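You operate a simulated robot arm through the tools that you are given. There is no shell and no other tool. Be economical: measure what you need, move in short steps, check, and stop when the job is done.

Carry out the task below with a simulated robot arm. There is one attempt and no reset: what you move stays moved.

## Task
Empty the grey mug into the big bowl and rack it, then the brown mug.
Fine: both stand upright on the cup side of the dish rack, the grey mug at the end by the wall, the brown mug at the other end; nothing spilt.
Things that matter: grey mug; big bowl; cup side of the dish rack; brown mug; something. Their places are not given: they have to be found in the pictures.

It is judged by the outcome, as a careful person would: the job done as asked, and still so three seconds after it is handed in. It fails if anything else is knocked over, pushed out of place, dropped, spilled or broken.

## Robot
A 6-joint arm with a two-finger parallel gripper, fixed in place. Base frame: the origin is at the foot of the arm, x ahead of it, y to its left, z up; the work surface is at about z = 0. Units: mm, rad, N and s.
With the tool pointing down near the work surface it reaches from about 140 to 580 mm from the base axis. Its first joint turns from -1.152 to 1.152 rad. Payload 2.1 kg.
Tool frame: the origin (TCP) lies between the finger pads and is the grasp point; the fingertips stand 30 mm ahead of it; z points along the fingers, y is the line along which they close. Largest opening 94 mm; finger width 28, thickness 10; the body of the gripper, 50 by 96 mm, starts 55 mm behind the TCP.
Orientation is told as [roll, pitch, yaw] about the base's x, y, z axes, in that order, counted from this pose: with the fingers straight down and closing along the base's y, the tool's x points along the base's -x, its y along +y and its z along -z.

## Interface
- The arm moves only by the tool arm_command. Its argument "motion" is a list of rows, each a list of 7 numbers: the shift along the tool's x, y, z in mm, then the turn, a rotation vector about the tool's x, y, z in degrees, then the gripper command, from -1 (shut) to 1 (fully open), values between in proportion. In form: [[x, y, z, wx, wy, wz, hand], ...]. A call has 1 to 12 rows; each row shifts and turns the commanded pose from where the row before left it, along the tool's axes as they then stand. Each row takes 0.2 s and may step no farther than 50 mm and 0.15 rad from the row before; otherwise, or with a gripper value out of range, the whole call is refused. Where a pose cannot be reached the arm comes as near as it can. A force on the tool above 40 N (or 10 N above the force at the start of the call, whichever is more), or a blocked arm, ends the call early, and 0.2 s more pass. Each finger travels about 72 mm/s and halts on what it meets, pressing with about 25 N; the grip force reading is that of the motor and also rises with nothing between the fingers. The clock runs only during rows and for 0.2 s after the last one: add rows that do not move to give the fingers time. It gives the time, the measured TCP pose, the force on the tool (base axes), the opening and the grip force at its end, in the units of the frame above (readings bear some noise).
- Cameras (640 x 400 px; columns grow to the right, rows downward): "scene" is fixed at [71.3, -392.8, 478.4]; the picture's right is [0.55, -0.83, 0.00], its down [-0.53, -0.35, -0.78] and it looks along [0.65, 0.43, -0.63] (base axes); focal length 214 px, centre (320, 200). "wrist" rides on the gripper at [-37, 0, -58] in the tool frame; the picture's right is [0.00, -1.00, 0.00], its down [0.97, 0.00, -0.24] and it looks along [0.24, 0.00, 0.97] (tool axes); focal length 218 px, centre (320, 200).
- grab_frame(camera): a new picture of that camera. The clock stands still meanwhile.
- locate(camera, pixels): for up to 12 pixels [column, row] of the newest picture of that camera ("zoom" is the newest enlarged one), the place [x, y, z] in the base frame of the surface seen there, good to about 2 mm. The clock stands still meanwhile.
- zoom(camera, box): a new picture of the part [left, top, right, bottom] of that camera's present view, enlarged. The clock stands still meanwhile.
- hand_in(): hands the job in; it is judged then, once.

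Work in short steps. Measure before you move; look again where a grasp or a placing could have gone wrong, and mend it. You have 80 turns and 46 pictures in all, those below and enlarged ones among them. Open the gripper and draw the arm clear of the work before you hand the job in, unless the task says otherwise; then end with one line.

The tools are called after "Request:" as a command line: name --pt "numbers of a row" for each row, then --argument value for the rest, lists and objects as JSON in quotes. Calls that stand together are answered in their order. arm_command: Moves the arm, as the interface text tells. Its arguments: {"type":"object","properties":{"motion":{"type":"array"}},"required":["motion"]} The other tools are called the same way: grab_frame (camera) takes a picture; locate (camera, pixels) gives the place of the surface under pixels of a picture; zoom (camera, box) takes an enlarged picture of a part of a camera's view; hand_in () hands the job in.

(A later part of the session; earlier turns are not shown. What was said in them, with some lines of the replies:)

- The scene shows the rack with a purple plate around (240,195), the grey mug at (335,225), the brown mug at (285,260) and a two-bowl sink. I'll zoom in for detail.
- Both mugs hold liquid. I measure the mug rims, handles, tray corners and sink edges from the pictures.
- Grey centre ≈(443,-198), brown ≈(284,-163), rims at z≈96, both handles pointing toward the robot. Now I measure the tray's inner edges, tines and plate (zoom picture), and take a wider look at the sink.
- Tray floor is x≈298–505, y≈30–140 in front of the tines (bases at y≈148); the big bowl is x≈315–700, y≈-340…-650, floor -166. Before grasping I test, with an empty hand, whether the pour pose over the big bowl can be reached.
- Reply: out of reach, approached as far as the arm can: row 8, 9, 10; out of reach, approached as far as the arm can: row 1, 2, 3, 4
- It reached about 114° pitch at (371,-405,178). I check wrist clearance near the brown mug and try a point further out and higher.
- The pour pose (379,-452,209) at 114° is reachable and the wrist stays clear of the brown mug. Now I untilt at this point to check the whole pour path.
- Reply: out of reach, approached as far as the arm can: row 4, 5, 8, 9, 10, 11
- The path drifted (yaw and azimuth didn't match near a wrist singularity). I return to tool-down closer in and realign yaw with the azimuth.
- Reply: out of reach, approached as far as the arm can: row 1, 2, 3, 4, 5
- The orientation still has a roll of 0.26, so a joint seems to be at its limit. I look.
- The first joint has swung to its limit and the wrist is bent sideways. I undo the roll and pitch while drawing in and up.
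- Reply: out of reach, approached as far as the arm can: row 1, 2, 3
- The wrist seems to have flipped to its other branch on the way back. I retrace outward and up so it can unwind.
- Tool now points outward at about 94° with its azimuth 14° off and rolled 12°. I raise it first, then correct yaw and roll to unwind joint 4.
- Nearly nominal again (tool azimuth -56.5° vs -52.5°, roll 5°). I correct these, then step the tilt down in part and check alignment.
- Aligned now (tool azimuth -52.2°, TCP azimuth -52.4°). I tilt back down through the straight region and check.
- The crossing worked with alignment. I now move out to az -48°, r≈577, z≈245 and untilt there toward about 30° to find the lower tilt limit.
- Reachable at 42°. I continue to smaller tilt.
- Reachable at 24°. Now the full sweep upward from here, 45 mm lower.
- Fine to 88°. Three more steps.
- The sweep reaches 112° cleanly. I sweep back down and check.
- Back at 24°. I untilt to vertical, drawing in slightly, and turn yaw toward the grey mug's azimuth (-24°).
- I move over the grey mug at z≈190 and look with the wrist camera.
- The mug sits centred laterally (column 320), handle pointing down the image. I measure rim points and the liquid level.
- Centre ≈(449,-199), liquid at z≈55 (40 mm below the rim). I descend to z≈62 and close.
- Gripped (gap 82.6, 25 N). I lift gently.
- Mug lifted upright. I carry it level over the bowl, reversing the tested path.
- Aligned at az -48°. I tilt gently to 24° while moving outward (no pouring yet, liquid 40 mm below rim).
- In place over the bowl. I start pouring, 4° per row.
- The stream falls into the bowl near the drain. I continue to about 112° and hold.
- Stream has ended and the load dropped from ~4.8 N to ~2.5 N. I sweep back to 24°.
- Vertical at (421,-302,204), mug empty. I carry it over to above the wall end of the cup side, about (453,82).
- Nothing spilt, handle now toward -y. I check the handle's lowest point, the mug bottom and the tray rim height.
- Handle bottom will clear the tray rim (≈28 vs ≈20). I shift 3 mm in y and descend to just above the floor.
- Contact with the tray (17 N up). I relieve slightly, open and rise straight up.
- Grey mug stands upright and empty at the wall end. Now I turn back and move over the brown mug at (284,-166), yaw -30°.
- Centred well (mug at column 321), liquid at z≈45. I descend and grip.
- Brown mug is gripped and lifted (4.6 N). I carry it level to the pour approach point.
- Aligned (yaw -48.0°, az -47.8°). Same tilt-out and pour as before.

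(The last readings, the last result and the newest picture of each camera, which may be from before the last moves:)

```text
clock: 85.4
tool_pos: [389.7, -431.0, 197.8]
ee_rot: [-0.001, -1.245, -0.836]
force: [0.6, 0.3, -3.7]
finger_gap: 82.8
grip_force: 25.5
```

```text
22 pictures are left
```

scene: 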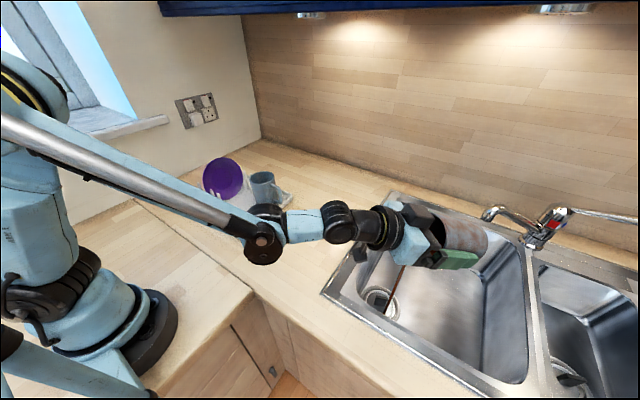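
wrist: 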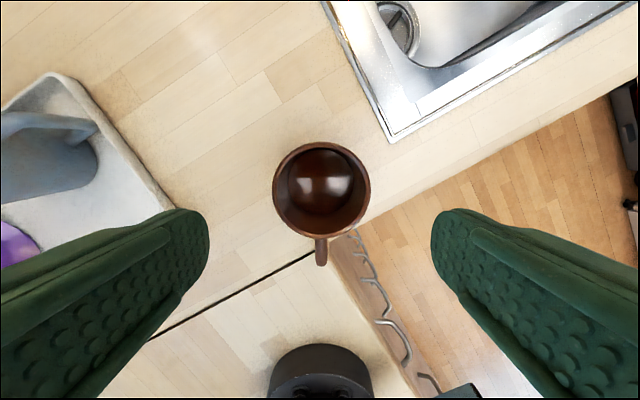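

Stream goes into the bowl by the drain. I continue to 112° and hold.

Request:
arm_command --pt "0 0 0 0 -4 0 -1" --pt "0 0 0 0 -4 0 -1" --pt "0 0 0 0 -5 0 -1" --pt "0 0 0 0 -5 0 -1" --pt "0 0 0 0 -5 0 -1" --pt "0 0 0 0 -5 0 -1" --pt "0 0 0 0 -5 0 -1" --pt "0 0 0 0 -4 0 -1" --pt "0 0 0 0 -4 0 -1" --pt "0 0 0 0 0 0 -1" --pt "0 0 0 0 0 0 -1" --pt "0 0 0 0 0 0 -1"

Request:
arm_command --pt "0 0 0 0 0 0 -1" --pt "0 0 0 0 0 0 -1" --pt "0 0 0 0 0 0 -1" --pt "0 0 0 0 0 0 -1" --pt "0 0 0 0 0 0 -1" --pt "0 0 0 0 0 0 -1" --pt "0 0 0 0 0 0 -1" --pt "0 0 0 0 0 0 -1"

Request:
grab_frame --camera "scene"

```text
clock: 88.0
tool_pos: [390.3, -432.1, 198.1]
ee_rot: [-3.139, -1.184, 2.306]
force: [0.6, -0.5, -2.3]
finger_gap: 82.5
grip_force: 25.1
```

```text
clock: 89.8
tool_pos: [388.8, -431.4, 198.3]
ee_rot: [-3.14, -1.183, 2.302]
force: [-0.5, 0.3, -2.9]
finger_gap: 82.7
grip_force: 25.2
```

```text
21 pictures are left
```

scene: 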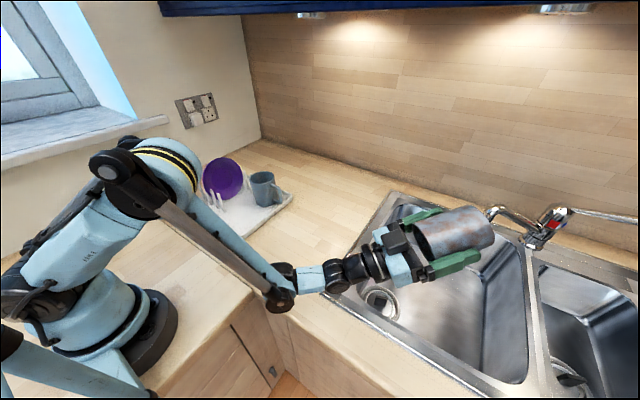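

Stream ended. I sweep back and bring it upright.

Request:
arm_command --pt "0 0 0 0 8 0 -1" --pt "0 0 0 0 8 0 -1" --pt "0 0 0 0 8 0 -1" --pt "0 0 0 0 8 0 -1" --pt "0 0 0 0 8 0 -1" --pt "0 0 0 0 8 0 -1" --pt "0 0 0 0 8 0 -1" --pt "0 0 0 0 8 0 -1" --pt "0 0 0 0 8 0 -1" --pt "0 0 0 0 8 0 -1" --pt "0 0 0 0 8 0 -1" --pt "0 0 0 0 0 0 -1"

Request:
arm_command --pt "12 0 0 0 8 0 -1" --pt "12 0 0 0 8 0 -1" --pt "12 0 0 0 8 0 -1" --pt "0 20 -5 0 0 -8 -1" --pt "0 20 -5 0 0 -8 -1" --pt "0 20 -5 0 0 -8 -1" --pt "0 20 0 0 0 -8 -1" --pt "0 20 0 0 0 -8 -1" --pt "0 20 0 0 0 -8 -1" --pt "0 0 0 0 0 0 -1"

```text
clock: 92.4
tool_pos: [388.4, -431.8, 197.6]
ee_rot: [0.001, -0.42, -0.835]
force: [0.4, 0.3, -3.5]
finger_gap: 82.4
grip_force: 25.1
```

```text
clock: 94.6
tool_pos: [421.6, -302.4, 204.0]
ee_rot: [-0.003, -0.002, 0.003]
force: [-0.3, 0.5, -2.6]
finger_gap: 82.6
grip_force: 24.8
```

I carry it to the other end of the cup side, (346,84), and turn the handle toward -y.

Request:
arm_command --pt "4 18 0 0 0 0 -1" --pt "7 36 0 0 0 0 -1" --pt "7 36 0 0 0 0 -1" --pt "7 36 0 0 0 0 -1" --pt "7 36 0 0 0 0 -1" --pt "7 36 0 0 0 0 -1" --pt "7 36 0 0 0 0 -1" --pt "7 36 0 0 0 0 -1" --pt "7 36 0 0 0 0 -1" --pt "7 36 0 0 0 0 -1" --pt "6 34 0 0 0 0 -1" --pt "2.5 11 0 0 0 0 -1"

Request:
arm_command --pt "0 0 0 0 0 -8.2 -1" --pt "0 0 0 0 0 -8.2 -1" --pt "0 0 0 0 0 -8.2 -1" --pt "0 0 0 0 0 -8.2 -1" --pt "0 0 0 0 0 -8.2 -1" --pt "0 0 0 0 0 -8.2 -1" --pt "0 0 0 0 0 -8.2 -1" --pt "0 0 0 0 0 -8.2 -1" --pt "0 0 0 0 0 -8.2 -1" --pt "0 0 0 0 0 -8.2 -1" --pt "0 0 0 0 0 -8.2 -1" --pt "0 0 0 0 0 0 -1"

Request:
grab_frame --camera "scene"

```text
clock: 97.2
tool_pos: [346.3, 83.9, 203.5]
ee_rot: [-0.005, -0.001, 0.0]
force: [-0.5, 0.8, -3.7]
finger_gap: 82.3
grip_force: 24.7
```

```text
clock: 99.8
tool_pos: [344.5, 85.7, 202.1]
ee_rot: [-0.002, 0.003, 1.578]
force: [0.0, -0.7, -2.4]
finger_gap: 82.2
grip_force: 25.1
```

```text
20 pictures are left
```

scene: 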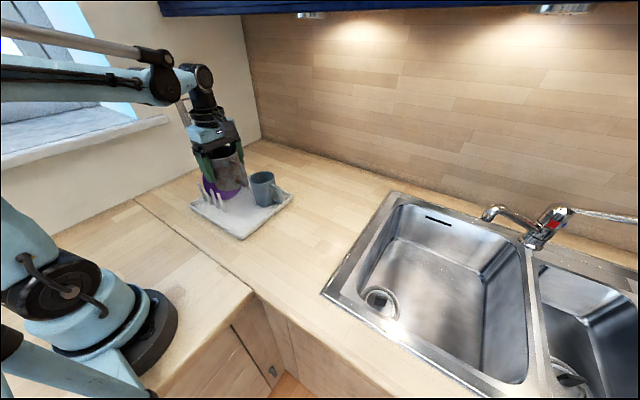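

Positioned at (345,85). I descend to just above the floor and then touch down.

Request:
arm_command --pt "0 0 10 0 0 0 -1" --pt "0 0 20 0 0 0 -1" --pt "0 0 25 0 0 0 -1" --pt "0 0 25 0 0 0 -1" --pt "0 0 22 0 0 0 -1" --pt "0 0 15 0 0 0 -1" --pt "0 0 8 0 0 0 -1" --pt "0 0 4 0 0 0 -1" --pt "0 0 0 0 0 0 -1"

Request:
arm_command --pt "0 0 1.5 0 0 0 -1" --pt "0 0 1.5 0 0 0 -1" --pt "0 0 0.5 0 0 0 -1"

Request:
zoom --camera "scene" --box '[180, 120, 340, 250]'

```text
clock: 101.8
tool_pos: [344.8, 84.6, 71.4]
ee_rot: [-0.003, 0.004, 1.576]
force: [-0.1, -0.6, -3.2]
finger_gap: 82.2
grip_force: 25.0
```

```text
clock: 102.6
tool_pos: [345.2, 83.5, 68.8]
ee_rot: [-0.002, 0.003, 1.576]
force: [0.4, 4.8, 10.6]
finger_gap: 82.8
grip_force: 25.7
```

```text
3.08 times, centred on (260, 185) of scene
```

zoom: 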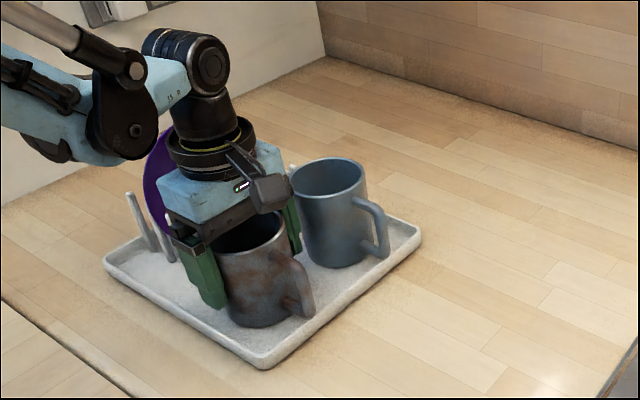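

Touched down (10.6 N). I relieve, open and rise.

Request:
arm_command --pt "0 0 -0.5 0 0 0 -1" --pt "0 0 0 0 0 0 0.85" --pt "0 0 0 0 0 0 1" --pt "0 0 0 0 0 0 1"

Request:
arm_command --pt "0 0 -8 0 0 0 1" --pt "0 0 -15 0 0 0 1" --pt "0 0 -25 0 0 0 1" --pt "0 0 -30 0 0 0 1" --pt "0 0 -30 0 0 0 1" --pt "0 0 -30 0 0 0 1" --pt "0 0 -40 0 0 0 1" --pt "40 0 -30 0 0 0 1" --pt "45 0 -10 0 0 0 1" --pt "45 0 0 0 0 0 1" --pt "30 0 0 0 0 0 1" --pt "0 0 0 0 0 0 1"

Request:
grab_frame --camera "scene"

Request:
zoom --camera "scene" --box '[180, 120, 340, 250]'

```text
clock: 103.6
tool_pos: [345.7, 84.0, 69.4]
ee_rot: [-0.002, 0.003, 1.575]
force: [0.9, 0.1, 1.1]
finger_gap: 94.0
grip_force: 0.0
```

```text
clock: 106.2
tool_pos: [345.3, -74.2, 286.3]
ee_rot: [-0.002, 0.004, 1.575]
force: [0.2, 0.3, -0.4]
finger_gap: 94.3
grip_force: 0.0
```

```text
18 pictures are left
```

scene: 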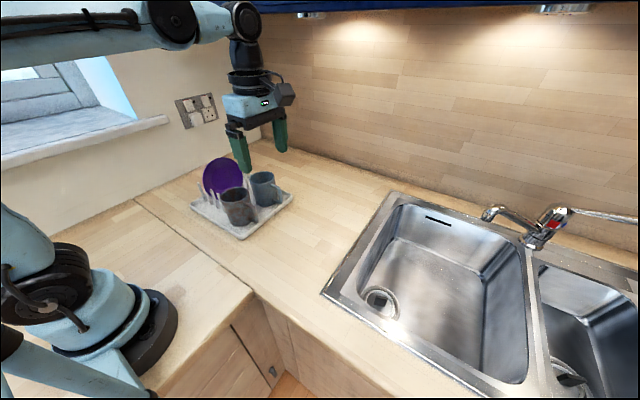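

```text
3.08 times, centred on (260, 185) of scene
```

zoom: 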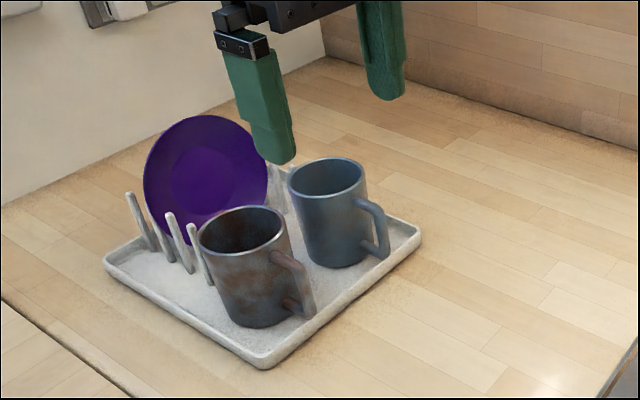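

Both mugs stand in the rack with nothing spilt. I check the rim heights for uprightness.

Request:
locate --camera "zoom" --pixels '[[201, 232], [291, 228], [245, 256], [290, 180], [364, 172], [330, 197], [300, 312], [255, 326]]'

```text
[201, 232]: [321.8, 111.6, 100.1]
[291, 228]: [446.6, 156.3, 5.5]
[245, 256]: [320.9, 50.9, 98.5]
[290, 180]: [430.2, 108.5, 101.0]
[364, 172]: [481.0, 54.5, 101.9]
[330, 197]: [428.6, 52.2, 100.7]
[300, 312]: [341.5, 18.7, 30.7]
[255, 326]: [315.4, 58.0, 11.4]
```

Both rims are level at z≈100, so both mugs are upright. The gripper is open and clear, so I hand in.

Request:
hand_in

```text
The job is handed in.
```

I emptied both mugs into the big bowl. They now stand upright on the cup side of the rack, grey at the wall end and brown at the other end, and the pictures show nothing spilt.
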